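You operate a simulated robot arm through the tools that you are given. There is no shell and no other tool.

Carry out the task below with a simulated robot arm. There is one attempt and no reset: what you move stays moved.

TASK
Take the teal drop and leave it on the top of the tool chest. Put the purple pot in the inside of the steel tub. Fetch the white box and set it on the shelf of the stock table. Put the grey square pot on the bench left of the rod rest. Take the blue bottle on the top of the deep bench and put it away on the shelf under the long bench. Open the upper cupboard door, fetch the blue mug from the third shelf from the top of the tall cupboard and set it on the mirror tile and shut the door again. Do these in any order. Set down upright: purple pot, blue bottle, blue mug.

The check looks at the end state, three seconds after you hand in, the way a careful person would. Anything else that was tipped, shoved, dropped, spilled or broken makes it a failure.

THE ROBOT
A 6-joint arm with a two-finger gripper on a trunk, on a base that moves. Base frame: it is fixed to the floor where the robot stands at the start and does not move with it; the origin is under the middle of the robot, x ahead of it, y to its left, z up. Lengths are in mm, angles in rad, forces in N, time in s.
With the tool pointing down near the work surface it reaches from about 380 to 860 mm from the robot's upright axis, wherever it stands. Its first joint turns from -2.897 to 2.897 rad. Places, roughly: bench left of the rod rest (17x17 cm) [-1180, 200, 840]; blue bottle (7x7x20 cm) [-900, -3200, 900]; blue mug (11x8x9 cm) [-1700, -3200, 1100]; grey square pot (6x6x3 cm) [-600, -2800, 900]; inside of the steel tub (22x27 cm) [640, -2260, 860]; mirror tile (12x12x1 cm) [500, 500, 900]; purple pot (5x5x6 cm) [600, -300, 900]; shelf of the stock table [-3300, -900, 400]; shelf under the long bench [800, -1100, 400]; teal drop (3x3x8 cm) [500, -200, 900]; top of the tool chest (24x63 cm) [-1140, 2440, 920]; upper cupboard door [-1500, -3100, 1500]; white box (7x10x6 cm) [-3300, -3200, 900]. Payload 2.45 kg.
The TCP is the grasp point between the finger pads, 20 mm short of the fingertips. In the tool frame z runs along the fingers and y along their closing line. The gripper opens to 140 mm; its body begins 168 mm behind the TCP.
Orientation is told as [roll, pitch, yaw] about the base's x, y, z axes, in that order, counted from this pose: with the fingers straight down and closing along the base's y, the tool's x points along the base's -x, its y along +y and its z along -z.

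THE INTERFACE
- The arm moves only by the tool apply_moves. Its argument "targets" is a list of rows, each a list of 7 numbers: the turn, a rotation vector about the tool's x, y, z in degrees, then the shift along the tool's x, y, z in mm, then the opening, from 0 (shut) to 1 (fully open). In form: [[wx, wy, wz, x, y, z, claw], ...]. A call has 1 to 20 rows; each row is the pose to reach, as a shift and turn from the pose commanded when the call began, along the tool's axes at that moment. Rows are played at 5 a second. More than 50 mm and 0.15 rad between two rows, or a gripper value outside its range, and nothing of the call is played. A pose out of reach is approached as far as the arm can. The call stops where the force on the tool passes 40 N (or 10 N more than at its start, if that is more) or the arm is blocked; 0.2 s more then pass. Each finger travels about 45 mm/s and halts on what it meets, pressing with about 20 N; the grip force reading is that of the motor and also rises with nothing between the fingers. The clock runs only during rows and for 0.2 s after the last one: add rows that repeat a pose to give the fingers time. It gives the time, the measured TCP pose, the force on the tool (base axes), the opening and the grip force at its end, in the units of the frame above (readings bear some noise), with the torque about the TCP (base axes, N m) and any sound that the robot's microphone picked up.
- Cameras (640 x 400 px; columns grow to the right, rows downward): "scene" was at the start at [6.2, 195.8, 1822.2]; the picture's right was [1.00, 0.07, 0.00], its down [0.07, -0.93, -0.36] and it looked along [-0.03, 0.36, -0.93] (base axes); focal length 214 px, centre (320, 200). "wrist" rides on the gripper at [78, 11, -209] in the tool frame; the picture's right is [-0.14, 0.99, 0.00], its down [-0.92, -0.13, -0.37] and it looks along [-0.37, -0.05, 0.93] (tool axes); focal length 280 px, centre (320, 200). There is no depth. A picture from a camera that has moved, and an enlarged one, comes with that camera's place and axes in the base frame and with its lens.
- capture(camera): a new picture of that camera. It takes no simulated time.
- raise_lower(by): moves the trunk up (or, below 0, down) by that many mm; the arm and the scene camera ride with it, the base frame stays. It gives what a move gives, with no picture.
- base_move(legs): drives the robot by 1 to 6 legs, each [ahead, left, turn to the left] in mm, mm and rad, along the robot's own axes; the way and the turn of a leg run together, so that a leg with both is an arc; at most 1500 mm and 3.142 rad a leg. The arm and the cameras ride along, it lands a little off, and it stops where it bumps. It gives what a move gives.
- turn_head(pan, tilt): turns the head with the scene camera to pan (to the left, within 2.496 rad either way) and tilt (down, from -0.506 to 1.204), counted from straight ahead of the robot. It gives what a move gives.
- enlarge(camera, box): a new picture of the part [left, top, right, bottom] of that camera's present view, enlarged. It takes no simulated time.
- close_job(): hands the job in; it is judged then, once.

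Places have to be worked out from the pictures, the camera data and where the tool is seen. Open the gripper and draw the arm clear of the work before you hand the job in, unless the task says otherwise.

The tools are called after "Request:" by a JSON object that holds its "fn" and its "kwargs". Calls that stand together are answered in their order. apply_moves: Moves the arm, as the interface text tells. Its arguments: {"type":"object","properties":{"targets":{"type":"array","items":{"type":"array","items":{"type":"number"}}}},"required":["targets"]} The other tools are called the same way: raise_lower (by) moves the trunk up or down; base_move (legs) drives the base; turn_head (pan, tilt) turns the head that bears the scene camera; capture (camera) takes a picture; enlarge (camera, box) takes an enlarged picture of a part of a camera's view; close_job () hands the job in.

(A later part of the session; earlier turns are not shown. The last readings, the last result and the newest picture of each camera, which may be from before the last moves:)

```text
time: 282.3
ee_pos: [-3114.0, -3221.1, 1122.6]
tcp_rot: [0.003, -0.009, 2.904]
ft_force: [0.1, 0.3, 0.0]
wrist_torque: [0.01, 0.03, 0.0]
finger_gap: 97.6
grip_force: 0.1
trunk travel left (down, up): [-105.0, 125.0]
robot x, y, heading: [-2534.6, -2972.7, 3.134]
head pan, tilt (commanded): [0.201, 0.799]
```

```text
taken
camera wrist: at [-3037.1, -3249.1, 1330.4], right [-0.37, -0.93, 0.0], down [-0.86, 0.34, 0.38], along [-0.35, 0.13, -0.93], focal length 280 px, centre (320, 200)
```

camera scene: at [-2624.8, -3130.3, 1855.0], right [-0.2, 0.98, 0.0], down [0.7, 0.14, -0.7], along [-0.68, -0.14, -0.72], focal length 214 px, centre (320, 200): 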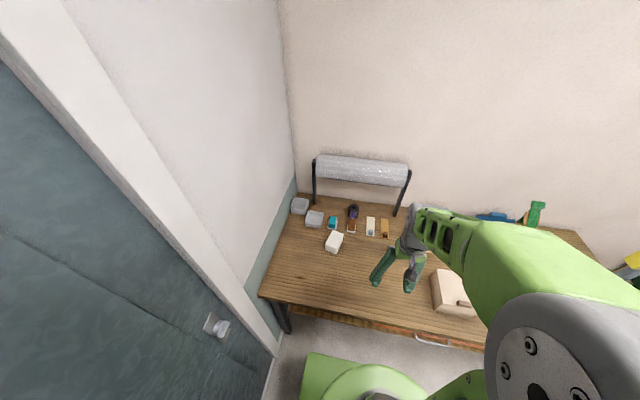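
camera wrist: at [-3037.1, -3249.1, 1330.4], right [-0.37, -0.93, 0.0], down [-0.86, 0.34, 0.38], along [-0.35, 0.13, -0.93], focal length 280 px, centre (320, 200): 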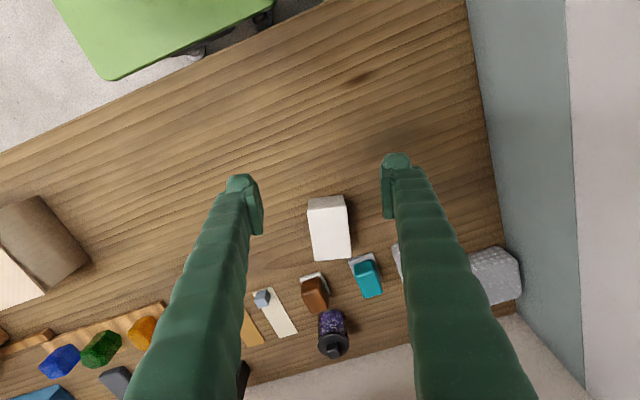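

The wrist view refines the box centre to about [-3261,-3183] with axis turned 16°. I'll now tilt the hand 45° and set up just behind and above it.

Request:
{"fn": "apply_moves", "kwargs": {"targets": [[0.1, -7.5, 0.3, -3.6, 0.5, 19, 0.7], [0.3, -15, 0.6, -7.3, 1, 38, 0.7], [0.4, -22.5, 0.95, -11, 1.6, 57, 0.7], [0.5, -30, 1.3, -14.6, 2.1, 77, 0.7], [0.7, -37.5, 1.6, -18.2, 2.7, 96, 0.7], [0.8, -45, 1.9, -21.9, 3.2, 115, 0.7], [0.8, -45, 1.9, -21.9, 3.2, 115, 0.7]]}}

Request:
{"fn": "capture", "kwargs": {"camera": "wrist"}}

Request:
{"fn": "capture", "kwargs": {"camera": "scene"}}

```text
time: 283.9
ee_pos: [-3136.7, -3218.0, 1006.1]
tcp_rot: [0.003, -0.794, 2.867]
ft_force: [0.2, 0.6, 0.8]
wrist_torque: [-0.02, -0.02, 0.02]
finger_gap: 98.0
grip_force: 0.1
trunk travel left (down, up): [-105.0, 125.0]
robot x, y, heading: [-2536.9, -2972.7, 3.144]
head pan, tilt (commanded): [0.201, 0.799]
```

```text
taken
camera wrist: at [-2941.5, -3283.6, 1096.9], right [-0.36, -0.93, 0.1], down [-0.33, 0.23, 0.91], along [-0.87, 0.29, -0.39], focal length 280 px, centre (320, 200)
```

wrist: 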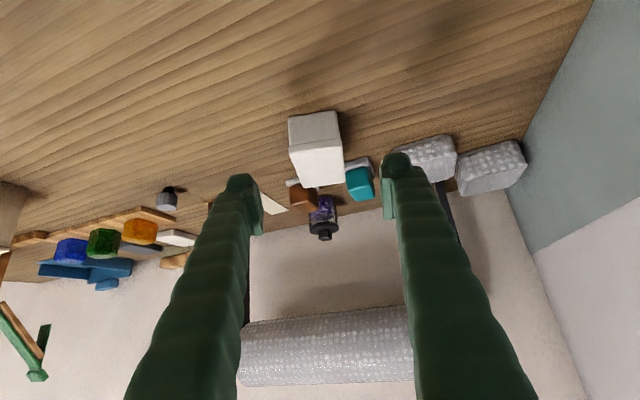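

```text
taken
camera scene: at [-2624.7, -3130.2, 1855.0], right [-0.2, 0.98, 0.0], down [0.7, 0.14, -0.7], along [-0.68, -0.14, -0.72], focal length 214 px, centre (320, 200)
```

scene: 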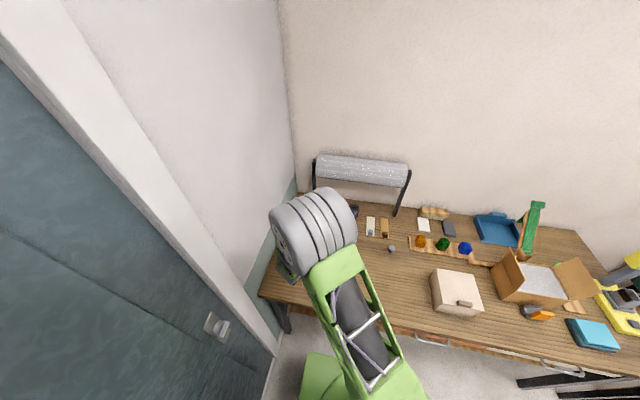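

The box lines up with the finger gap along the approach line. I'll advance most of the way along the tool axis and check.

Request:
{"fn": "apply_moves", "kwargs": {"targets": [[0, 0, 0, 0, 0, 45, 0.7], [0, 0, 0, 0, 0, 90, 0.7], [0, 0, 0, 0, 0, 135, 0.7], [0, 0, 0, 0, 0, 150, 0.7]]}}

Request:
{"fn": "capture", "kwargs": {"camera": "wrist"}}

```text
time: 284.9
ee_pos: [-3238.6, -3188.7, 902.7]
tcp_rot: [0.004, -0.796, 2.866]
ft_force: [-0.7, 0.7, -0.2]
wrist_torque: [-0.05, 0.03, 0.03]
finger_gap: 98.1
grip_force: 0.1
trunk travel left (down, up): [-105.0, 125.0]
robot x, y, heading: [-2535.6, -2974.9, 3.136]
head pan, tilt (commanded): [0.201, 0.799]
```

```text
taken
camera wrist: at [-3044.6, -3254.4, 992.7], right [-0.36, -0.93, 0.1], down [-0.33, 0.23, 0.91], along [-0.87, 0.29, -0.39], focal length 280 px, centre (320, 200)
```

wrist: 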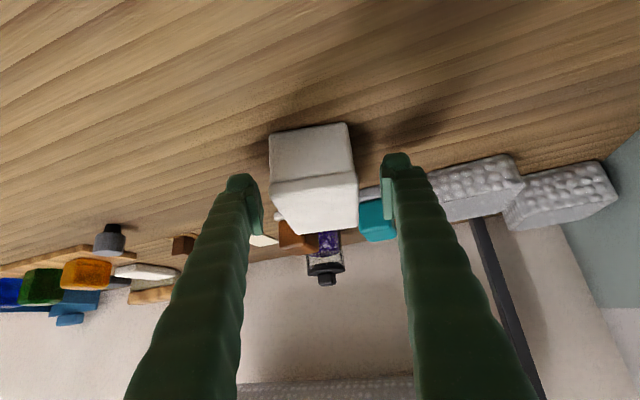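

The box is between the fingers, slightly to one side. I'll shift 4 mm, advance the last stretch and close.

Request:
{"fn": "apply_moves", "kwargs": {"targets": [[0, 0, 0, 0, -4, 15, 0.7], [0, 0, 0, 0, -4, 27, 0.7], [0, 0, 0, 0, -4, 27, 0.55], [0, 0, 0, 0, -4, 27, 0.45], [0, 0, 0, 0, -4, 27, 0.35], [0, 0, 0, 0, -4, 27, 0.35], [0, 0, 0, 0, -4, 27, 0.35], [0, 0, 0, 0, -4, 27, 0.35]]}}

Request:
{"fn": "capture", "kwargs": {"camera": "wrist"}}

```text
time: 286.7
ee_pos: [-3256.9, -3180.8, 883.0]
tcp_rot: [0.005, -0.794, 2.868]
ft_force: [-0.6, 1.2, 0.4]
wrist_torque: [0.08, -0.09, 0.06]
finger_gap: 69.0
grip_force: 20.1
trunk travel left (down, up): [-105.0, 125.0]
robot x, y, heading: [-2535.8, -2974.4, 3.137]
head pan, tilt (commanded): [0.201, 0.799]
```

```text
taken
camera wrist: at [-3061.5, -3245.7, 973.5], right [-0.36, -0.93, 0.1], down [-0.33, 0.23, 0.91], along [-0.87, 0.29, -0.39], focal length 280 px, centre (320, 200)
```

wrist: 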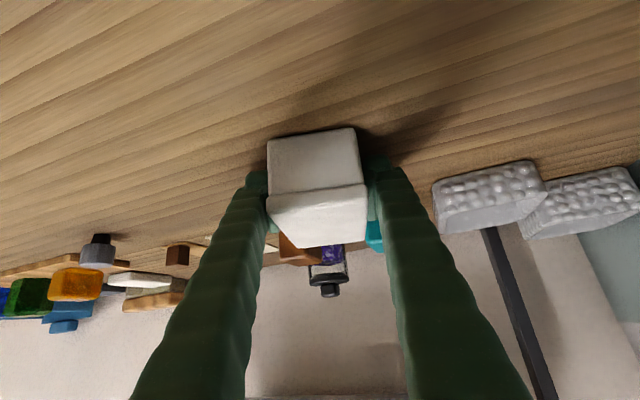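

The white box is held (gap 69 mm, 20 N). I'll lift it straight up and draw back.

Request:
{"fn": "apply_moves", "kwargs": {"targets": [[0, 0, 0, -14, 0, -14, 0.35], [0, 0, 0, -43, 0, -42, 0.35], [0, 0, 0, -75, 0, -74, 0.35], [0, 0, 0, -107, 0, -105, 0.35], [0, 0, 0, -139, 0, -137, 0.35], [0, 0, 0, -171, 0, -168, 0.35], [0, 0, 0, -178, 0, -175, 0.35], [0, 0, 0, -150, 0, -204, 0.35], [0, 0, 0, -120, 0, -234, 0.35], [0, 0, 0, -90, 0, -265, 0.35]]}}

Request:
{"fn": "capture", "kwargs": {"camera": "wrist"}}

Request:
{"fn": "capture", "kwargs": {"camera": "scene"}}

```text
time: 288.9
ee_pos: [-3134.9, -3215.1, 1134.8]
tcp_rot: [0.004, -0.794, 2.865]
ft_force: [0.6, 0.5, -2.5]
wrist_torque: [-0.02, 0.0, 0.01]
finger_gap: 68.8
grip_force: 20.0
trunk travel left (down, up): [-105.0, 125.0]
robot x, y, heading: [-2533.7, -2974.7, 3.138]
head pan, tilt (commanded): [0.201, 0.799]
```

```text
taken
camera wrist: at [-2939.5, -3280.7, 1224.8], right [-0.36, -0.93, 0.1], down [-0.33, 0.23, 0.91], along [-0.87, 0.29, -0.39], focal length 280 px, centre (320, 200)
```

wrist: 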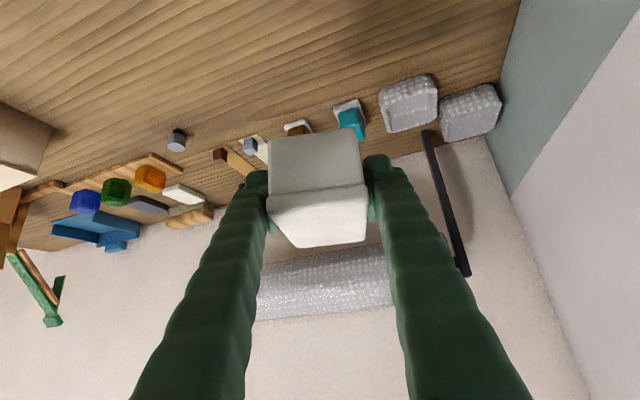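

```text
taken
camera scene: at [-2623.9, -3130.6, 1855.0], right [-0.2, 0.98, 0.0], down [0.7, 0.14, -0.7], along [-0.68, -0.14, -0.72], focal length 214 px, centre (320, 200)
```

scene: 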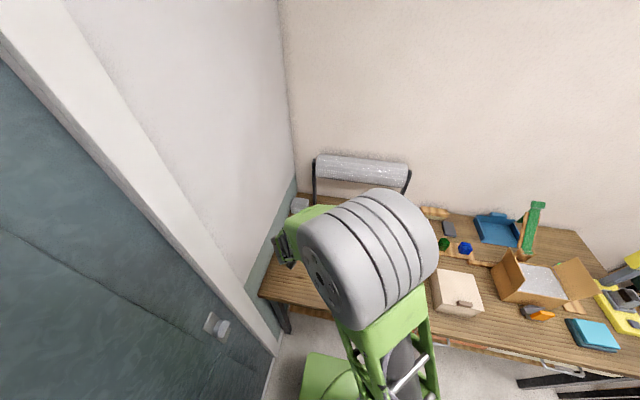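

The box is firmly held. I'll back away and strafe north to the stock table.

Request:
{"fn": "base_move", "kwargs": {"legs": [[-330, 0, 0], [0, -1050, 0], [0, -1020, 0]]}}

Request:
{"fn": "turn_head", "kwargs": {"pan": 0.0, "tilt": 0.75}}

Request:
{"fn": "capture", "kwargs": {"camera": "scene"}}

Request:
{"fn": "capture", "kwargs": {"camera": "wrist"}}

```text
time: 309.1
ee_pos: [-2799.0, -1141.2, 1134.5]
tcp_rot: [0.005, -0.793, 2.868]
ft_force: [-0.4, -0.4, -0.8]
wrist_torque: [-0.01, -0.03, 0.04]
finger_gap: 68.9
grip_force: 19.7
trunk travel left (down, up): [-105.0, 125.0]
robot x, y, heading: [-2198.4, -897.9, 3.138]
head pan, tilt (commanded): [0.201, 0.799]
```

```text
time: 309.8
ee_pos: [-2798.9, -1141.4, 1133.9]
tcp_rot: [0.004, -0.794, 2.871]
ft_force: [-0.1, 0.2, -2.1]
wrist_torque: [-0.01, 0.0, -0.02]
finger_gap: 68.7
grip_force: 19.8
trunk travel left (down, up): [-105.0, 125.0]
robot x, y, heading: [-2198.2, -897.5, 3.136]
head pan, tilt (commanded): [0.0, 0.75]
```

```text
taken
camera scene: at [-2292.9, -1039.3, 1858.9], right [0.0, 1.0, 0.0], down [0.68, 0.0, -0.73], along [-0.73, 0.0, -0.68], focal length 214 px, centre (320, 200)
```

scene: 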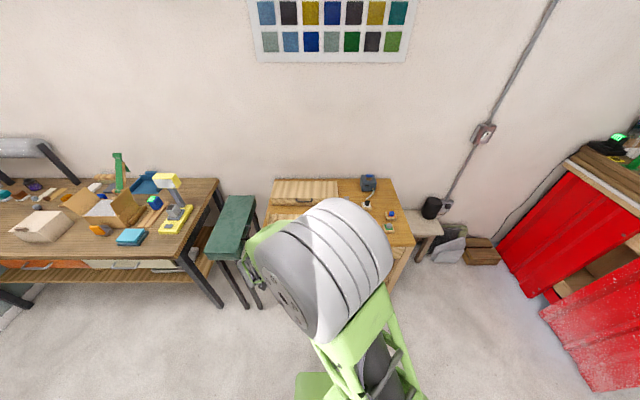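

```text
taken
camera wrist: at [-2604.6, -1206.0, 1224.4], right [-0.36, -0.93, 0.1], down [-0.33, 0.23, 0.91], along [-0.87, 0.29, -0.39], focal length 280 px, centre (320, 200)
```

wrist: 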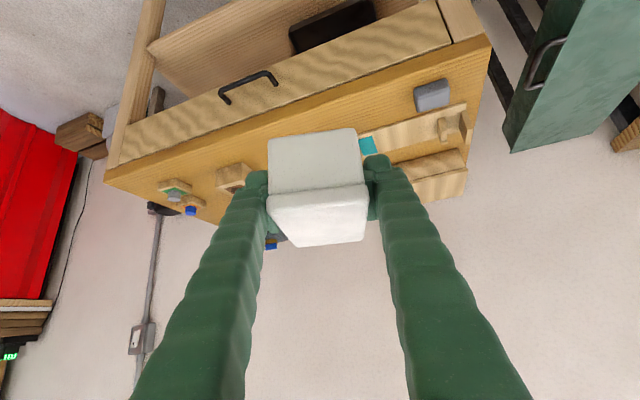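

The wrist camera (upside-down view) shows the stock table's drawer (lower edge near z 700), and the shelf beneath with a black tray toward its south end; the north part around y -780 is free. I'll swing the arm straight ahead first.

Request:
{"fn": "apply_moves", "kwargs": {"targets": [[-1.85, 0, -1.82, -7.7, -39, 7.8, 0.35], [-3.7, 0, -3.64, -15.4, -78, 15.6, 0.35], [-5.55, 0, -5.46, -23, -117, 23.4, 0.35], [-7.4, 0, -7.28, -30.7, -156, 31.2, 0.35], [-9.25, 0, -9.1, -38.4, -195, 39, 0.35], [-11.1, 0, -10.9, -46, -234, 46.8, 0.35], [-11.1, 0, -10.9, -46, -234, 46.8, 0.35]]}}

Request:
{"fn": "raise_lower", "kwargs": {"by": -100}}

Request:
{"fn": "capture", "kwargs": {"camera": "wrist"}}

```text
time: 311.4
ee_pos: [-2800.7, -928.6, 1132.9]
tcp_rot: [0.002, -0.791, 3.104]
ft_force: [0.7, 0.3, -1.8]
wrist_torque: [-0.04, -0.03, 0.01]
finger_gap: 68.7
grip_force: 19.9
out of reach, approached as far as the arm can: row 6, 7
trunk travel left (down, up): [-105.0, 125.0]
robot x, y, heading: [-2199.5, -897.3, 3.136]
head pan, tilt (commanded): [0.0, 0.75]
```

```text
time: 312.8
ee_pos: [-2800.8, -928.3, 1034.0]
tcp_rot: [0.002, -0.794, 3.106]
ft_force: [0.8, 0.6, -1.6]
wrist_torque: [0.01, -0.02, -0.03]
finger_gap: 68.8
grip_force: 19.8
trunk travel left (down, up): [-5.0, 225.0]
robot x, y, heading: [-2200.4, -901.1, 3.142]
head pan, tilt (commanded): [0.0, 0.75]
```

```text
taken
camera wrist: at [-2596.1, -946.3, 1123.9], right [-0.13, -0.99, 0.1], down [-0.38, 0.14, 0.91], along [-0.92, 0.08, -0.39], focal length 280 px, centre (320, 200)
```

wrist: 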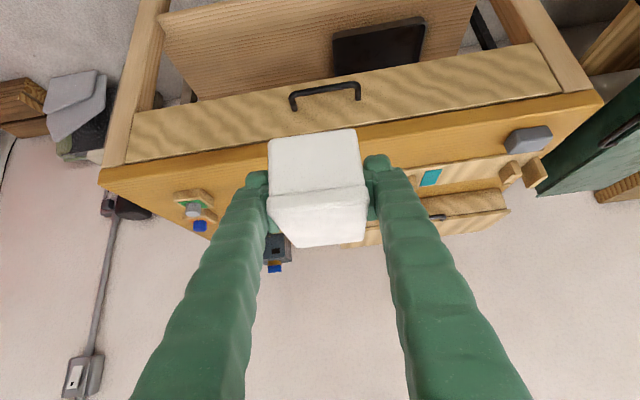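

The arm is near its inner limit at this radius, so I'll back the base a bit, extend the hand further, then lower it in front of the table toward shelf height.

Request:
{"fn": "base_move", "kwargs": {"legs": [[-60, -125, 0]]}}

Request:
{"fn": "apply_moves", "kwargs": {"targets": [[0, 0, 0, -30, -12, 31, 0.35], [0, 0, 0, -60, -25, 62, 0.35], [0, 0, 0, -26.5, -25, 94.9, 0.35], [0, 0, 0, 7, -25, 127.8, 0.35], [0, 0, 0, 40.5, -25, 160.7, 0.35], [0, 0, 0, 74, -25, 193.6, 0.35], [0, 0, 0, 107.5, -25, 226.5, 0.35], [0, 0, 0, 141, -25, 259.4, 0.35], [0, 0, 0, 174.5, -25, 292.3, 0.35]]}}

Request:
{"fn": "capture", "kwargs": {"camera": "wrist"}}

Request:
{"fn": "capture", "kwargs": {"camera": "scene"}}

```text
time: 314.5
ee_pos: [-2740.0, -804.8, 1033.7]
tcp_rot: [0.002, -0.793, 3.106]
ft_force: [-0.8, -0.5, -1.9]
wrist_torque: [-0.05, 0.0, 0.01]
finger_gap: 68.7
grip_force: 19.8
trunk travel left (down, up): [-5.0, 225.0]
robot x, y, heading: [-2136.5, -776.0, 3.138]
head pan, tilt (commanded): [0.0, 0.75]
```

```text
time: 316.5
ee_pos: [-2854.5, -796.6, 714.7]
tcp_rot: [-0.134, -0.763, -3.102]
ft_force: [0.3, -0.3, -2.5]
wrist_torque: [0.02, -0.05, 0.01]
finger_gap: 68.8
grip_force: 20.1
out of reach, approached as far as the arm can: row 1, 2, 3, 4, 5, 6, 7, 8, 9
trunk travel left (down, up): [-5.0, 225.0]
robot x, y, heading: [-2139.8, -775.0, 3.141]
head pan, tilt (commanded): [0.0, 0.75]
```

```text
taken
camera wrist: at [-2653.9, -829.0, 807.6], right [-0.15, -0.99, 0.0], down [-0.4, 0.06, 0.91], along [-0.9, 0.14, -0.41], focal length 280 px, centre (320, 200)
```

wrist: 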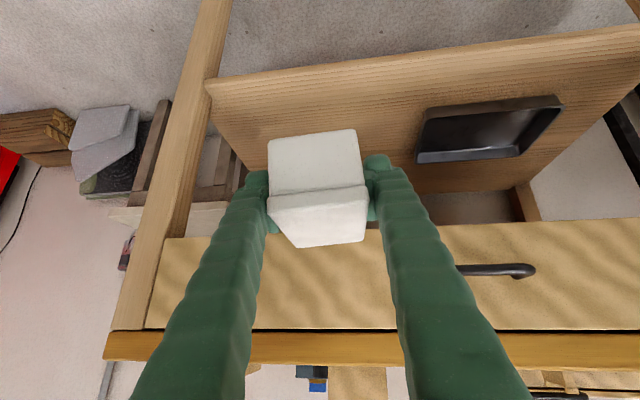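

```text
taken
camera scene: at [-2233.2, -915.3, 1758.8], right [0.0, 1.0, 0.0], down [0.68, 0.0, -0.73], along [-0.73, 0.0, -0.68], focal length 214 px, centre (320, 200)
```

scene: 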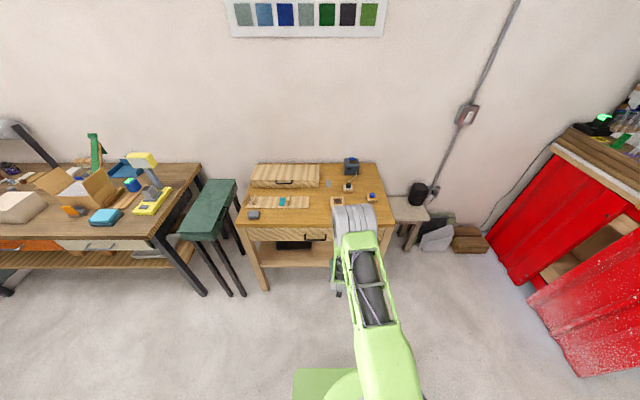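

The arm can't swing past straight-ahead with this tilt, but the earlier pose with the hand off to the left worked. I'll bring the hand back to about 200 mm left of centre with the earlier heading, then adjust the base instead.

Request:
{"fn": "apply_moves", "kwargs": {"targets": [[1.85, 0, 1.82, 0, 38, 0, 0.35], [3.7, 0, 3.64, 0, 76, 0, 0.35], [5.55, 0, 5.46, 0, 114, 0, 0.35], [7.4, 0, 7.28, 0, 152, 0, 0.35], [9.25, 0, 9.1, 0, 190, 0, 0.35], [11.1, 0, 10.9, 0, 226, 0, 0.35], [11.1, 0, 10.9, 0, 226, 0, 0.35]]}}

Request:
{"fn": "capture", "kwargs": {"camera": "wrist"}}

Request:
{"fn": "turn_head", "kwargs": {"pan": 0.1, "tilt": 1.0}}

Request:
{"fn": "capture", "kwargs": {"camera": "scene"}}

```text
time: 318.1
ee_pos: [-2865.6, -1022.7, 690.6]
tcp_rot: [-0.144, -0.787, 2.916]
ft_force: [-0.5, -0.2, -2.0]
wrist_torque: [0.04, -0.02, -0.01]
finger_gap: 68.8
grip_force: 20.1
trunk travel left (down, up): [-5.0, 225.0]
robot x, y, heading: [-2137.4, -776.2, 3.143]
head pan, tilt (commanded): [0.0, 0.75]
```

```text
taken
camera wrist: at [-2678.3, -1107.4, 780.4], right [-0.41, -0.91, 0.0], down [-0.35, 0.16, 0.92], along [-0.84, 0.38, -0.38], focal length 280 px, centre (320, 200)
```

wrist: 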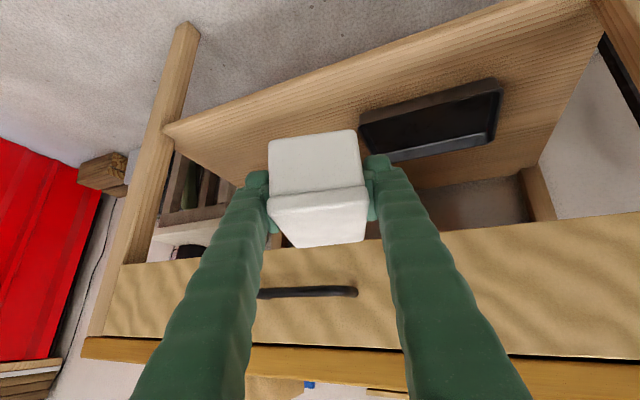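

```text
time: 318.9
ee_pos: [-2866.4, -1021.6, 691.6]
tcp_rot: [-0.145, -0.788, 2.916]
ft_force: [-0.2, -0.2, -2.0]
wrist_torque: [0.04, 0.0, -0.03]
finger_gap: 68.8
grip_force: 20.3
trunk travel left (down, up): [-5.0, 225.0]
robot x, y, heading: [-2138.3, -772.6, 3.14]
head pan, tilt (commanded): [0.099, 1.0]
```

```text
taken
camera scene: at [-2219.3, -922.3, 1739.8], right [-0.1, 1.0, 0.0], down [0.84, 0.08, -0.54], along [-0.54, -0.05, -0.84], focal length 214 px, centre (320, 200)
```

scene: 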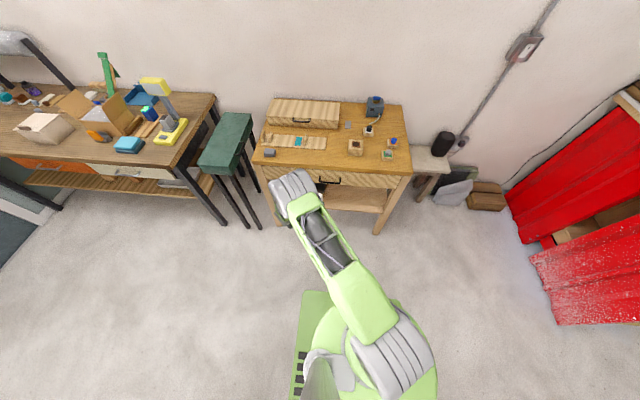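

The pose is now reachable but rolled by 8°; I'll level it first.

Request:
{"fn": "apply_moves", "kwargs": {"targets": [[-4.1, 0, 0, 0, 0, 0, 0.35], [-8.2, 0, 0, 0, 0, 0, 0.35], [-8.2, 0, 0, 0, 0, 0, 0.35]]}}

```text
time: 319.7
ee_pos: [-2865.0, -1020.6, 692.4]
tcp_rot: [0.0, -0.787, 2.917]
ft_force: [-0.3, 0.6, -1.8]
wrist_torque: [0.0, -0.01, 0.04]
finger_gap: 68.7
grip_force: 20.3
trunk travel left (down, up): [-5.0, 225.0]
robot x, y, heading: [-2146.2, -776.1, 3.143]
head pan, tilt (commanded): [0.099, 1.0]
```

Level now. I'll lower it in front of the shelf to about z 468.

Request:
{"fn": "apply_moves", "kwargs": {"targets": [[0, 0, 0, 31.9, 0, 31.8, 0.35], [0, 0, 0, 63.7, 0, 63.5, 0.35], [0, 0, 0, 95.6, 0, 95.3, 0.35], [0, 0, 0, 127.5, 0, 127, 0.35], [0, 0, 0, 158.6, 0, 158, 0.35], [0, 0, 0, 158.6, 0, 158, 0.35]]}}

Request:
{"fn": "capture", "kwargs": {"camera": "wrist"}}

Request:
{"fn": "capture", "kwargs": {"camera": "scene"}}

```text
time: 321.1
ee_pos: [-2864.3, -1020.7, 468.8]
tcp_rot: [-0.001, -0.787, 2.917]
ft_force: [0.7, -0.9, -1.5]
wrist_torque: [-0.03, -0.01, 0.0]
finger_gap: 68.6
grip_force: 20.4
trunk travel left (down, up): [-5.0, 225.0]
robot x, y, heading: [-2139.8, -776.8, 3.139]
head pan, tilt (commanded): [0.099, 1.0]
```

```text
taken
camera wrist: at [-2668.5, -1077.6, 560.0], right [-0.32, -0.94, 0.1], down [-0.35, 0.21, 0.91], along [-0.88, 0.25, -0.4], focal length 280 px, centre (320, 200)
```

wrist: 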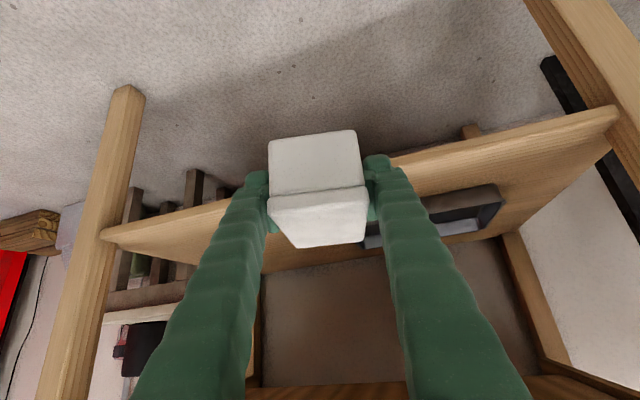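

```text
taken
camera scene: at [-2219.5, -922.4, 1739.8], right [-0.1, 1.0, 0.0], down [0.84, 0.08, -0.54], along [-0.54, -0.05, -0.84], focal length 214 px, centre (320, 200)
```

scene: 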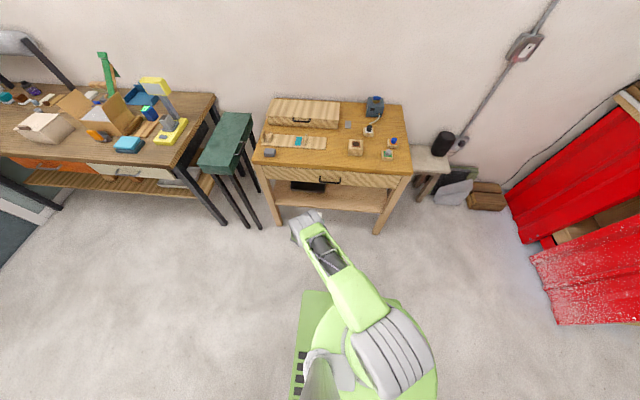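

Lowered in front of the shelf (shelf top about z 400). I'll strafe right so the box faces the free part of the shelf, then drive in most of the way.

Request:
{"fn": "base_move", "kwargs": {"legs": [[0, -245, 0], [170, 0, 0]]}}

Request:
{"fn": "capture", "kwargs": {"camera": "wrist"}}

Request:
{"fn": "turn_head", "kwargs": {"pan": 0.2, "tilt": 0.9}}

Request:
{"fn": "capture", "kwargs": {"camera": "scene"}}

```text
time: 324.9
ee_pos: [-3031.3, -778.7, 470.0]
tcp_rot: [-0.003, -0.786, 2.922]
ft_force: [-0.8, 0.1, -2.4]
wrist_torque: [0.02, 0.01, 0.02]
finger_gap: 68.8
grip_force: 19.7
trunk travel left (down, up): [-5.0, 225.0]
robot x, y, heading: [-2304.6, -527.5, -3.138]
head pan, tilt (commanded): [0.099, 1.0]
```

```text
taken
camera wrist: at [-2834.5, -833.8, 560.2], right [-0.31, -0.95, 0.1], down [-0.35, 0.21, 0.91], along [-0.88, 0.25, -0.4], focal length 280 px, centre (320, 200)
```

wrist: 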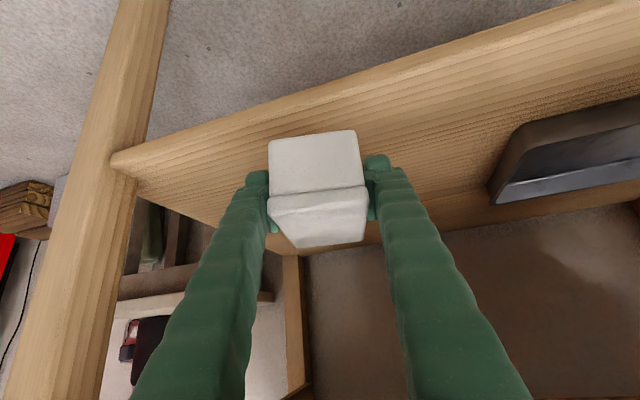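

```text
time: 325.6
ee_pos: [-3032.5, -777.5, 469.5]
tcp_rot: [-0.001, -0.786, 2.92]
ft_force: [0.2, 0.9, -1.6]
wrist_torque: [-0.01, -0.05, 0.01]
finger_gap: 68.7
grip_force: 19.7
trunk travel left (down, up): [-5.0, 225.0]
robot x, y, heading: [-2308.4, -528.6, -3.136]
head pan, tilt (commanded): [0.201, 0.901]
```

```text
taken
camera scene: at [-2390.5, -684.9, 1747.0], right [-0.2, 0.98, 0.0], down [0.77, 0.16, -0.62], along [-0.61, -0.12, -0.78], focal length 214 px, centre (320, 200)
```

scene: 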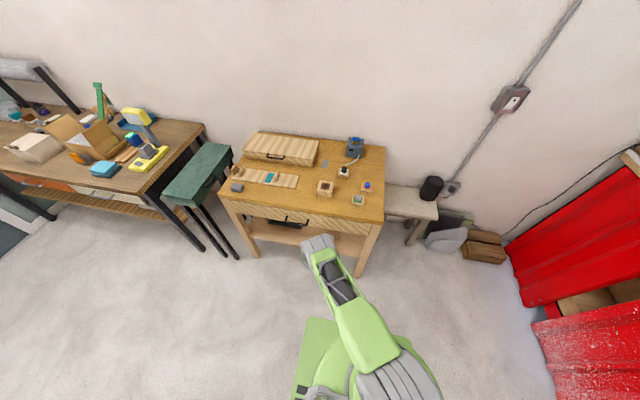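

The box is over the shelf's front edge now. I'll drive in another 95 mm so it sits well on the shelf.

Request:
{"fn": "base_move", "kwargs": {"legs": [[95, 0, 0]]}}

Request:
{"fn": "capture", "kwargs": {"camera": "wrist"}}

```text
time: 326.7
ee_pos: [-3125.5, -778.1, 469.6]
tcp_rot: [-0.002, -0.788, 2.921]
ft_force: [-0.8, 0.4, -2.7]
wrist_torque: [-0.02, 0.0, 0.02]
finger_gap: 68.7
grip_force: 19.9
trunk travel left (down, up): [-5.0, 225.0]
robot x, y, heading: [-2399.9, -534.2, -3.139]
head pan, tilt (commanded): [0.201, 0.901]
```

```text
taken
camera wrist: at [-2928.8, -833.7, 560.2], right [-0.31, -0.94, 0.1], down [-0.35, 0.21, 0.91], along [-0.88, 0.25, -0.4], focal length 280 px, centre (320, 200)
```

wrist: 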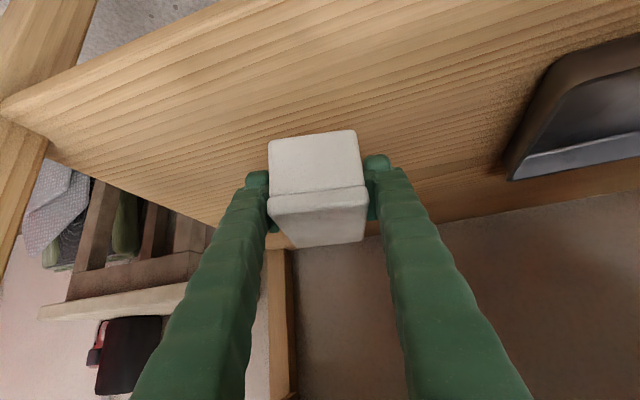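

The box is above the shelf. I'll lower gently until contact.

Request:
{"fn": "apply_moves", "kwargs": {"targets": [[0, 0, 0, 9, 0, 9, 0.35], [0, 0, 0, 17, 0, 17, 0.35]]}}

Request:
{"fn": "apply_moves", "kwargs": {"targets": [[0, 0, 0, 2.1, 0, 2.1, 0.35], [0, 0, 0, 4.2, 0, 4.2, 0.35]]}}

Request:
{"fn": "apply_moves", "kwargs": {"targets": [[0, 0, 0, 1.5, 0, 1.5, 0.35], [0, 0, 0, 3, 0, 3, 0.35]]}}

```text
time: 327.3
ee_pos: [-3124.7, -777.9, 443.0]
tcp_rot: [-0.003, -0.789, 2.919]
ft_force: [-0.8, -0.1, -2.0]
wrist_torque: [0.0, -0.06, -0.03]
finger_gap: 69.0
grip_force: 19.8
trunk travel left (down, up): [-5.0, 225.0]
robot x, y, heading: [-2400.3, -529.1, -3.142]
head pan, tilt (commanded): [0.201, 0.901]
```

```text
time: 327.9
ee_pos: [-3124.9, -778.0, 439.3]
tcp_rot: [-0.002, -0.786, 2.921]
ft_force: [-0.4, -0.4, -1.9]
wrist_torque: [0.03, -0.03, 0.0]
finger_gap: 68.7
grip_force: 19.9
trunk travel left (down, up): [-5.0, 225.0]
robot x, y, heading: [-2398.3, -528.5, -3.143]
head pan, tilt (commanded): [0.201, 0.901]
```

```text
time: 328.5
ee_pos: [-3126.4, -777.6, 434.4]
tcp_rot: [-0.002, -0.788, 2.919]
ft_force: [-0.3, -0.5, -1.6]
wrist_torque: [-0.02, 0.01, 0.02]
finger_gap: 69.0
grip_force: 20.0
trunk travel left (down, up): [-5.0, 225.0]
robot x, y, heading: [-2399.6, -532.1, -3.139]
head pan, tilt (commanded): [0.201, 0.901]
```

No contact yet at z 434; continuing down slowly.

Request:
{"fn": "apply_moves", "kwargs": {"targets": [[0, 0, 0, 1.5, 0, 1.5, 0.35], [0, 0, 0, 3, 0, 3, 0.35]]}}

Request:
{"fn": "apply_moves", "kwargs": {"targets": [[0, 0, 0, 1.5, 0, 1.5, 0.35], [0, 0, 0, 3, 0, 3, 0.35]]}}

Request:
{"fn": "capture", "kwargs": {"camera": "wrist"}}

```text
time: 329.1
ee_pos: [-3125.7, -778.0, 429.2]
tcp_rot: [-0.002, -0.786, 2.921]
ft_force: [0.0, 0.5, -1.6]
wrist_torque: [0.0, -0.04, 0.0]
finger_gap: 68.9
grip_force: 20.0
trunk travel left (down, up): [-5.0, 225.0]
robot x, y, heading: [-2400.3, -528.6, -3.139]
head pan, tilt (commanded): [0.201, 0.901]
```

```text
time: 329.7
ee_pos: [-3125.6, -777.5, 427.2]
tcp_rot: [-0.001, -0.786, 2.921]
ft_force: [0.1, -0.7, -2.3]
wrist_torque: [-0.02, 0.0, 0.0]
finger_gap: 68.6
grip_force: 20.0
trunk travel left (down, up): [-5.0, 225.0]
robot x, y, heading: [-2397.9, -527.8, -3.138]
head pan, tilt (commanded): [0.201, 0.901]
```

```text
taken
camera wrist: at [-2928.8, -833.5, 517.1], right [-0.31, -0.95, 0.1], down [-0.35, 0.21, 0.91], along [-0.88, 0.25, -0.4], focal length 280 px, centre (320, 200)
```

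wrist: 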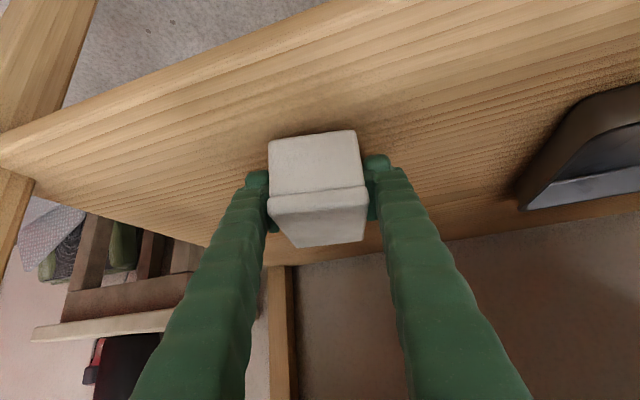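

Not yet touching; I'll continue in 4 mm steps.

Request:
{"fn": "apply_moves", "kwargs": {"targets": [[0, 0, 0, 1.5, 0, 1.5, 0.35], [0, 0, 0, 3, 0, 3, 0.35]]}}

Request:
{"fn": "apply_moves", "kwargs": {"targets": [[0, 0, 0, 1.5, 0, 1.5, 0.35], [0, 0, 0, 3, 0, 3, 0.35]]}}

Request:
{"fn": "apply_moves", "kwargs": {"targets": [[0, 0, 0, 1.5, 0, 1.5, 0.35], [0, 0, 0, 3, 0, 3, 0.35]]}}

```text
time: 330.3
ee_pos: [-3126.2, -778.2, 422.6]
tcp_rot: [-0.001, -0.788, 2.921]
ft_force: [-0.3, 0.4, -1.7]
wrist_torque: [0.0, -0.03, -0.01]
finger_gap: 68.7
grip_force: 20.3
trunk travel left (down, up): [-5.0, 225.0]
robot x, y, heading: [-2403.6, -528.0, -3.14]
head pan, tilt (commanded): [0.201, 0.901]
```

```text
time: 330.9
ee_pos: [-3125.8, -778.2, 417.7]
tcp_rot: [-0.002, -0.787, 2.921]
ft_force: [0.4, 0.9, -2.3]
wrist_torque: [0.02, -0.05, 0.0]
finger_gap: 68.8
grip_force: 20.2
trunk travel left (down, up): [-5.0, 225.0]
robot x, y, heading: [-2400.5, -530.3, -3.142]
head pan, tilt (commanded): [0.201, 0.901]
```

```text
time: 331.5
ee_pos: [-3127.3, -778.4, 414.0]
tcp_rot: [-0.001, -0.787, 2.919]
ft_force: [0.1, 0.0, 1.8]
wrist_torque: [0.17, 0.16, -0.1]
finger_gap: 68.5
grip_force: 19.8
trunk travel left (down, up): [-5.0, 225.0]
robot x, y, heading: [-2398.7, -531.0, -3.139]
head pan, tilt (commanded): [0.201, 0.901]
```

First contact at z 414. One more small step to settle, then I'll release.

Request:
{"fn": "apply_moves", "kwargs": {"targets": [[0, 0, 0, 0.8, 0, 0.8, 0.35], [0, 0, 0, 1.4, 0, 1.4, 0.35]]}}

Request:
{"fn": "capture", "kwargs": {"camera": "wrist"}}

```text
time: 332.1
ee_pos: [-3125.3, -778.6, 413.2]
tcp_rot: [0.0, -0.79, 2.922]
ft_force: [1.8, -2.3, 9.2]
wrist_torque: [0.22, 0.55, 0.09]
finger_gap: 68.6
grip_force: 19.9
trunk travel left (down, up): [-5.0, 225.0]
robot x, y, heading: [-2400.6, -530.5, -3.142]
head pan, tilt (commanded): [0.201, 0.901]
```

```text
taken
camera wrist: at [-2929.3, -834.2, 503.9], right [-0.31, -0.95, 0.1], down [-0.35, 0.21, 0.91], along [-0.88, 0.25, -0.4], focal length 280 px, centre (320, 200)
```

wrist: 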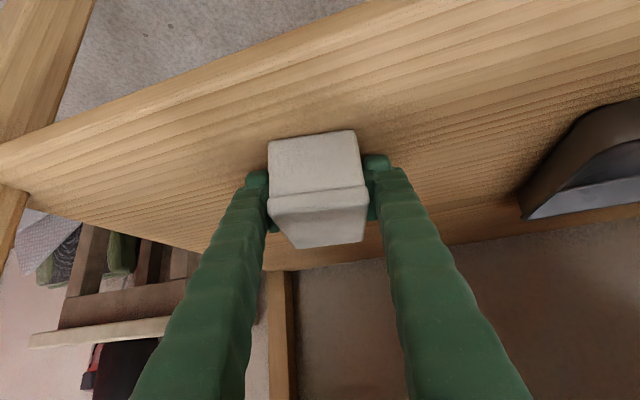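

Force 9 N shows the box resting on the shelf. I'll open the fingers.

Request:
{"fn": "apply_moves", "kwargs": {"targets": [[0, 0, 0, 0, 0, 0, 0.45], [0, 0, 0, 0, 0, 0, 0.55], [0, 0, 0, 0, 0, 0, 0.65], [0, 0, 0, 0, 0, 0, 0.7], [0, 0, 0, 0, 0, 0, 0.7]]}}

Request:
{"fn": "capture", "kwargs": {"camera": "wrist"}}

```text
time: 333.3
ee_pos: [-3125.7, -778.5, 411.4]
tcp_rot: [-0.001, -0.787, 2.922]
ft_force: [-0.2, -0.4, -0.2]
wrist_torque: [0.02, 0.0, -0.01]
finger_gap: 97.9
grip_force: 0.1
trunk travel left (down, up): [-5.0, 225.0]
robot x, y, heading: [-2401.4, -530.5, -3.141]
head pan, tilt (commanded): [0.201, 0.901]
```

```text
taken
camera wrist: at [-2928.8, -833.4, 502.8], right [-0.31, -0.94, 0.1], down [-0.35, 0.21, 0.91], along [-0.88, 0.25, -0.4], focal length 280 px, centre (320, 200)
```

wrist: 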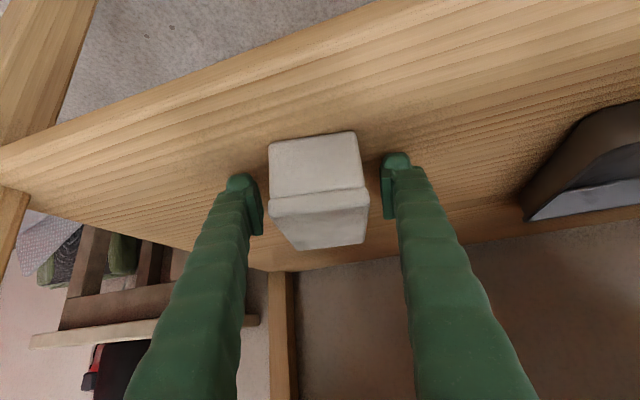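

The box stands on the shelf, released. I'll retract along the tool axis and drive the base back out.

Request:
{"fn": "apply_moves", "kwargs": {"targets": [[0, 0, 0, 0, 0, -40, 0.7], [0, 0, 0, 0, 0, -85, 0.7], [0, 0, 0, 0, 0, -110, 0.7]]}}

Request:
{"fn": "base_move", "kwargs": {"legs": [[-300, 0, 0]]}}

Request:
{"fn": "capture", "kwargs": {"camera": "wrist"}}

```text
time: 334.1
ee_pos: [-3051.7, -797.1, 490.3]
tcp_rot: [-0.014, -0.786, 2.927]
ft_force: [0.1, 0.2, 0.5]
wrist_torque: [0.01, 0.03, -0.01]
finger_gap: 97.9
grip_force: 0.2
out of reach, approached as far as the arm can: row 3
trunk travel left (down, up): [-5.0, 225.0]
robot x, y, heading: [-2400.6, -529.3, -3.14]
head pan, tilt (commanded): [0.201, 0.901]
```

```text
time: 336.1
ee_pos: [-2754.8, -798.4, 488.9]
tcp_rot: [-0.013, -0.787, 2.927]
ft_force: [0.4, -0.6, -0.6]
wrist_torque: [0.0, 0.02, -0.03]
finger_gap: 98.0
grip_force: 0.0
trunk travel left (down, up): [-5.0, 225.0]
robot x, y, heading: [-2103.7, -527.7, -3.139]
head pan, tilt (commanded): [0.201, 0.901]
```

```text
taken
camera wrist: at [-2557.3, -854.5, 580.5], right [-0.32, -0.94, 0.09], down [-0.35, 0.2, 0.91], along [-0.88, 0.26, -0.4], focal length 280 px, centre (320, 200)
```

wrist: 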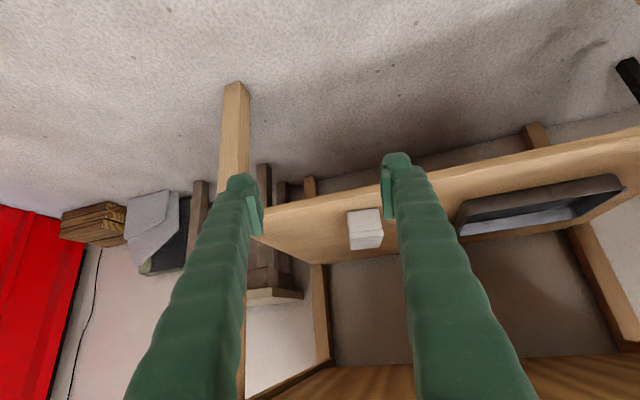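

The white box sits on the shelf, clear of the tray. Now I'll raise the trunk and arm, and tilt the hand a bit further (to 60°) for the bottle job.

Request:
{"fn": "raise_lower", "kwargs": {"by": 100}}

Request:
{"fn": "apply_moves", "kwargs": {"targets": [[0, 0, 0, -31.9, 0, -31.8, 0.7], [0, 0, 0, -63.8, 0, -63.6, 0.7], [0, 0, 0, -95.7, 0, -95.4, 0.7], [0, 0, 0, -127.6, 0, -127.2, 0.7], [0, 0, 0, -159.5, 0, -159, 0.7], [0, 0, 0, -191.4, 0, -190.8, 0.7], [0, 0, 0, -223.3, 0, -222.6, 0.7], [0, 0, 0, -255.2, 0, -254.4, 0.7], [0, 0, 0, -287, 0, -286, 0.7], [0, 0, 0, -319, 0, -318, 0.7]]}}

Request:
{"fn": "capture", "kwargs": {"camera": "wrist"}}

```text
time: 337.4
ee_pos: [-2753.6, -797.0, 588.3]
tcp_rot: [-0.017, -0.785, 2.93]
ft_force: [0.5, 0.0, 0.3]
wrist_torque: [0.0, 0.02, -0.01]
finger_gap: 98.1
grip_force: 0.1
trunk travel left (down, up): [-105.0, 125.0]
robot x, y, heading: [-2101.2, -532.0, -3.136]
head pan, tilt (commanded): [0.201, 0.901]
```

```text
time: 339.6
ee_pos: [-2752.5, -801.4, 1041.0]
tcp_rot: [-0.016, -0.786, 2.929]
ft_force: [-0.5, -0.3, -0.1]
wrist_torque: [-0.05, -0.02, 0.03]
finger_gap: 98.0
grip_force: 0.1
out of reach, approached as far as the arm can: row 2
trunk travel left (down, up): [-105.0, 125.0]
robot x, y, heading: [-2105.4, -526.2, -3.138]
head pan, tilt (commanded): [0.201, 0.901]
```

```text
taken
camera wrist: at [-2556.7, -857.4, 1131.3], right [-0.31, -0.95, 0.09], down [-0.35, 0.2, 0.91], along [-0.88, 0.26, -0.4], focal length 280 px, centre (320, 200)
```

wrist: 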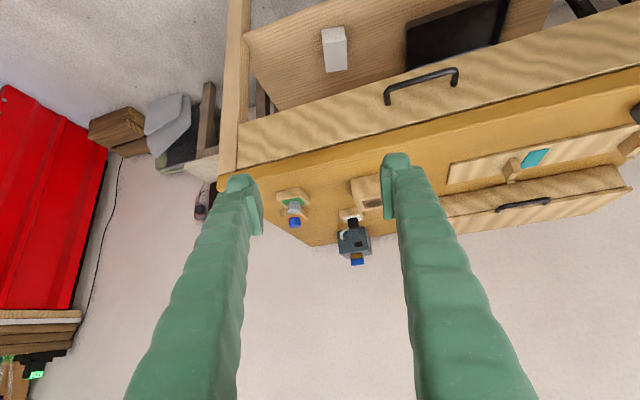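

White box is visible resting on the shelf. I'll drive south, turn around in the open area, and park right of the deep bench in front of the cupboard, to reach the bottle from the side.

Request:
{"fn": "base_move", "kwargs": {"legs": [[0, 1360, 0], [0, 0, 1.57], [0, 0, 1.57], [0, -760, 0]]}}

Request:
{"fn": "turn_head", "kwargs": {"pan": -0.4, "tilt": 0.6}}

Request:
{"fn": "capture", "kwargs": {"camera": "scene"}}

```text
time: 366.0
ee_pos: [-1452.8, -2372.4, 1039.0]
tcp_rot: [-0.013, -0.785, -0.217]
ft_force: [1.5, -0.7, -0.2]
wrist_torque: [-0.01, 0.0, 0.01]
finger_gap: 97.8
grip_force: 0.0
trunk travel left (down, up): [-105.0, 125.0]
robot x, y, heading: [-2105.2, -2646.3, 0.001]
head pan, tilt (commanded): [0.201, 0.901]
```

```text
time: 367.0
ee_pos: [-1452.8, -2373.1, 1038.9]
tcp_rot: [-0.014, -0.787, -0.215]
ft_force: [-1.5, 0.1, -0.2]
wrist_torque: [0.0, 0.02, -0.03]
finger_gap: 98.0
grip_force: 0.0
trunk travel left (down, up): [-105.0, 125.0]
robot x, y, heading: [-2101.1, -2646.5, 0.002]
head pan, tilt (commanded): [-0.4, 0.6]
```

```text
taken
camera scene: at [-2011.7, -2537.5, 1871.7], right [-0.39, -0.92, 0.0], down [-0.52, 0.22, -0.82], along [0.76, -0.32, -0.57], focal length 214 px, centre (320, 200)
```

scene: 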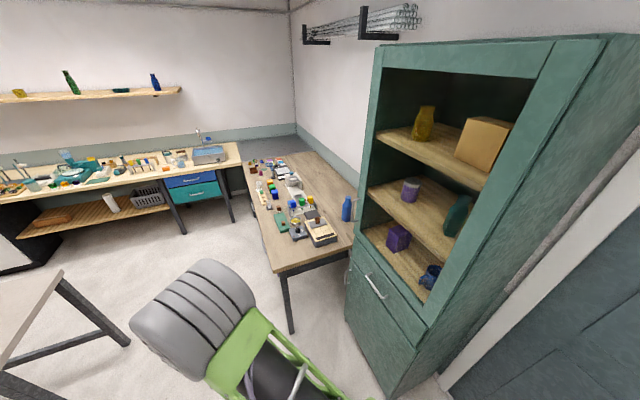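

A good view of the cupboard. I'll enlarge it to study the upper door and the mug, and also look at the bottle region.

Request:
{"fn": "enlarge", "kwargs": {"camera": "scene", "box": [330, 30, 640, 340]}}

Request:
{"fn": "enlarge", "kwargs": {"camera": "scene", "box": [240, 150, 370, 290]}}

```text
1.29 times, centred on (485, 185) of scene
camera zoom: at [-2011.7, -2537.5, 1871.7], right [-0.39, -0.92, 0.0], down [-0.52, 0.22, -0.82], along [0.76, -0.32, -0.57], focal length 277 px, centre (107, 219)
```

zoom: 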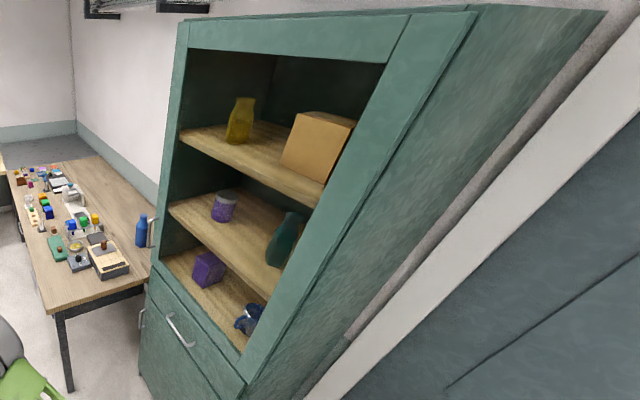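

```text
2.86 times, centred on (305, 220) of scene
camera zoom: at [-2011.7, -2537.5, 1871.7], right [-0.39, -0.92, 0.0], down [-0.52, 0.22, -0.82], along [0.76, -0.32, -0.57], focal length 613 px, centre (363, 143)
```

zoom: 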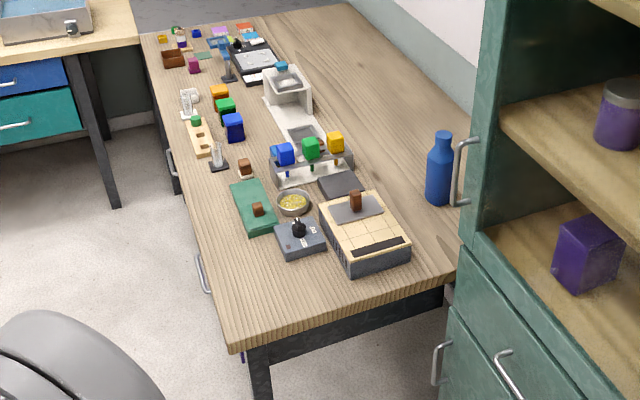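

The bottle stands near [-958,-3199], close to the cupboard's handle side, so I'll approach it from the north-west. First I'll move to open space and turn to face south.

Request:
{"fn": "base_move", "kwargs": {"legs": [[660, 500, 0], [0, 0, -1.571]]}}

Request:
{"fn": "capture", "kwargs": {"camera": "wrist"}}

Request:
{"fn": "turn_head", "kwargs": {"pan": 0.3, "tilt": 0.6}}

Request:
{"fn": "capture", "kwargs": {"camera": "scene"}}

```text
time: 375.8
ee_pos: [-1182.4, -2798.1, 1038.8]
tcp_rot: [-0.016, -0.786, -1.796]
ft_force: [-0.5, -0.2, -0.3]
wrist_torque: [-0.06, 0.01, -0.02]
finger_gap: 97.9
grip_force: 0.0
trunk travel left (down, up): [-105.0, 125.0]
robot x, y, heading: [-1442.9, -2144.7, -1.582]
head pan, tilt (commanded): [-0.4, 0.6]
```

```text
taken
camera wrist: at [-1122.4, -2603.9, 1130.6], right [0.94, -0.33, 0.09], down [-0.21, -0.35, 0.91], along [-0.27, -0.88, -0.4], focal length 280 px, centre (320, 200)
```

wrist: 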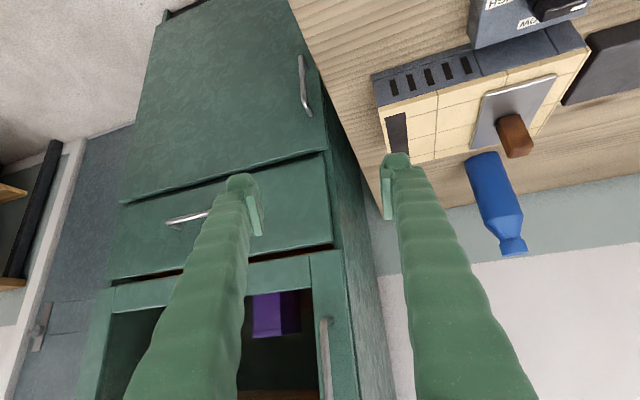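

```text
time: 376.8
ee_pos: [-1182.3, -2798.1, 1039.4]
tcp_rot: [-0.014, -0.785, -1.795]
ft_force: [0.4, 0.0, 0.0]
wrist_torque: [-0.02, 0.04, 0.02]
finger_gap: 97.9
grip_force: 0.2
trunk travel left (down, up): [-105.0, 125.0]
robot x, y, heading: [-1447.6, -2145.9, -1.576]
head pan, tilt (commanded): [0.3, 0.6]
```

```text
taken
camera scene: at [-1281.2, -2240.9, 1871.8], right [-0.96, -0.29, 0.0], down [-0.16, 0.54, -0.83], along [0.24, -0.79, -0.56], focal length 214 px, centre (320, 200)
```

scene: 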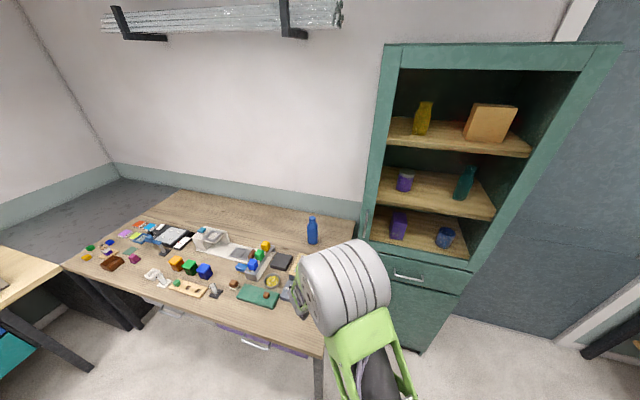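

The bottle base is at about [-940,-3200], beside the low machine. I'll now point the hand along the approach line (tilt 55°) while still north of the bench things, then drive in with the hand above bottle height.

Request:
{"fn": "apply_moves", "kwargs": {"targets": [[-4.57, -1.18, -3.82, -8.8, 30.8, -6.4, 0.7], [-9.14, -2.36, -7.64, -17.7, 61.6, -12.8, 0.7], [-13.71, -3.53, -11.46, -26.5, 92.3, -19.1, 0.7], [-18.28, -4.71, -15.28, -35.3, 123.1, -25.5, 0.7], [-22.85, -5.89, -19.1, -44.1, 153.9, -31.9, 0.7], [-27.42, -7.07, -22.93, -53, 184.7, -38.3, 0.7], [-31.99, -8.24, -26.75, -61.8, 215.4, -44.6, 0.7], [-36.56, -9.42, -30.57, -70.6, 246.2, -51, 0.7], [-36.56, -9.42, -30.57, -70.6, 246.2, -51, 0.7]]}}

Request:
{"fn": "capture", "kwargs": {"camera": "wrist"}}

Request:
{"fn": "capture", "kwargs": {"camera": "scene"}}

```text
time: 378.8
ee_pos: [-944.4, -2868.4, 1123.7]
tcp_rot: [-0.017, -0.95, -0.965]
ft_force: [-0.5, -1.1, 0.2]
wrist_torque: [0.0, 0.02, 0.03]
finger_gap: 98.2
grip_force: 0.0
trunk travel left (down, up): [-105.0, 125.0]
robot x, y, heading: [-1447.8, -2143.5, -1.581]
head pan, tilt (commanded): [0.3, 0.6]
```

```text
taken
camera wrist: at [-1054.6, -2684.5, 1179.7], right [0.87, 0.49, 0.1], down [0.03, -0.26, 0.96], along [0.5, -0.83, -0.24], focal length 280 px, centre (320, 200)
```

wrist: 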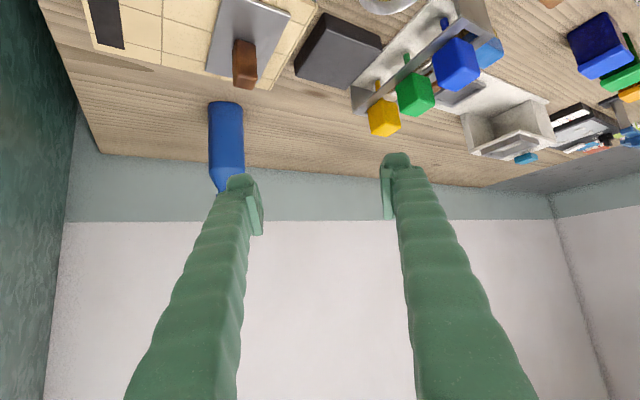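

```text
taken
camera scene: at [-1281.2, -2240.8, 1871.8], right [-0.96, -0.29, 0.0], down [-0.16, 0.54, -0.83], along [0.24, -0.79, -0.56], focal length 214 px, centre (320, 200)
```

scene: 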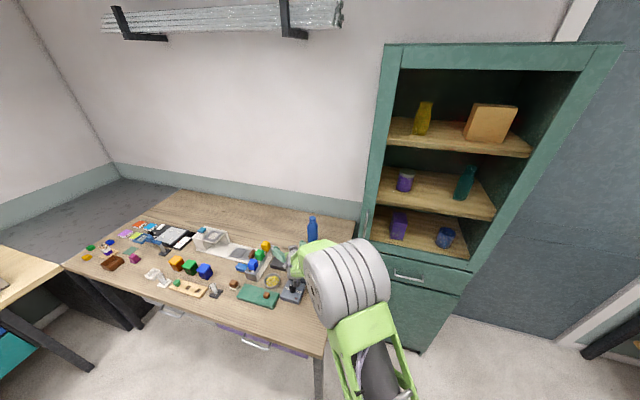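

All clear below the hand's path. I'll drive forward about 325 mm to bring the hand right above the bottle.

Request:
{"fn": "base_move", "kwargs": {"legs": [[325, 0, 0.008]]}}

Request:
{"fn": "capture", "kwargs": {"camera": "wrist"}}

Request:
{"fn": "capture", "kwargs": {"camera": "scene"}}

```text
time: 381.0
ee_pos: [-943.0, -3190.1, 1122.4]
tcp_rot: [-0.016, -0.953, -0.962]
ft_force: [-0.7, -0.8, 0.7]
wrist_torque: [0.01, -0.01, 0.04]
finger_gap: 98.1
grip_force: 0.2
trunk travel left (down, up): [-105.0, 125.0]
robot x, y, heading: [-1449.6, -2465.3, -1.572]
head pan, tilt (commanded): [0.3, 0.6]
```

```text
taken
camera wrist: at [-1053.7, -3006.8, 1179.3], right [0.86, 0.49, 0.1], down [0.03, -0.26, 0.96], along [0.5, -0.83, -0.24], focal length 280 px, centre (320, 200)
```

wrist: 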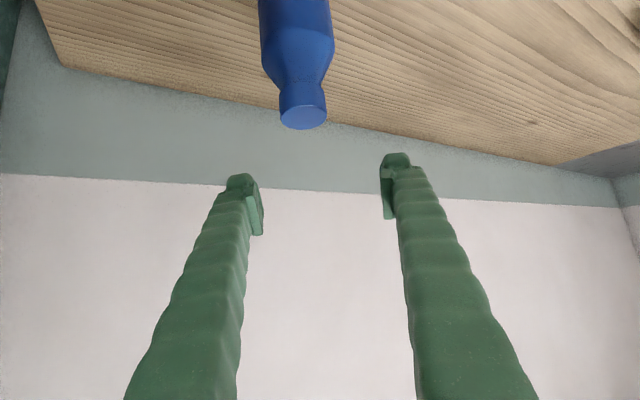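

```text
taken
camera scene: at [-1282.6, -2564.8, 1871.7], right [-0.96, -0.29, 0.0], down [-0.17, 0.54, -0.82], along [0.24, -0.79, -0.57], focal length 214 px, centre (320, 200)
```

scene: 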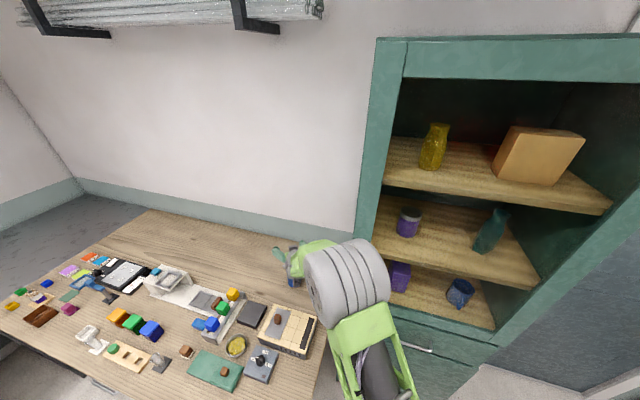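

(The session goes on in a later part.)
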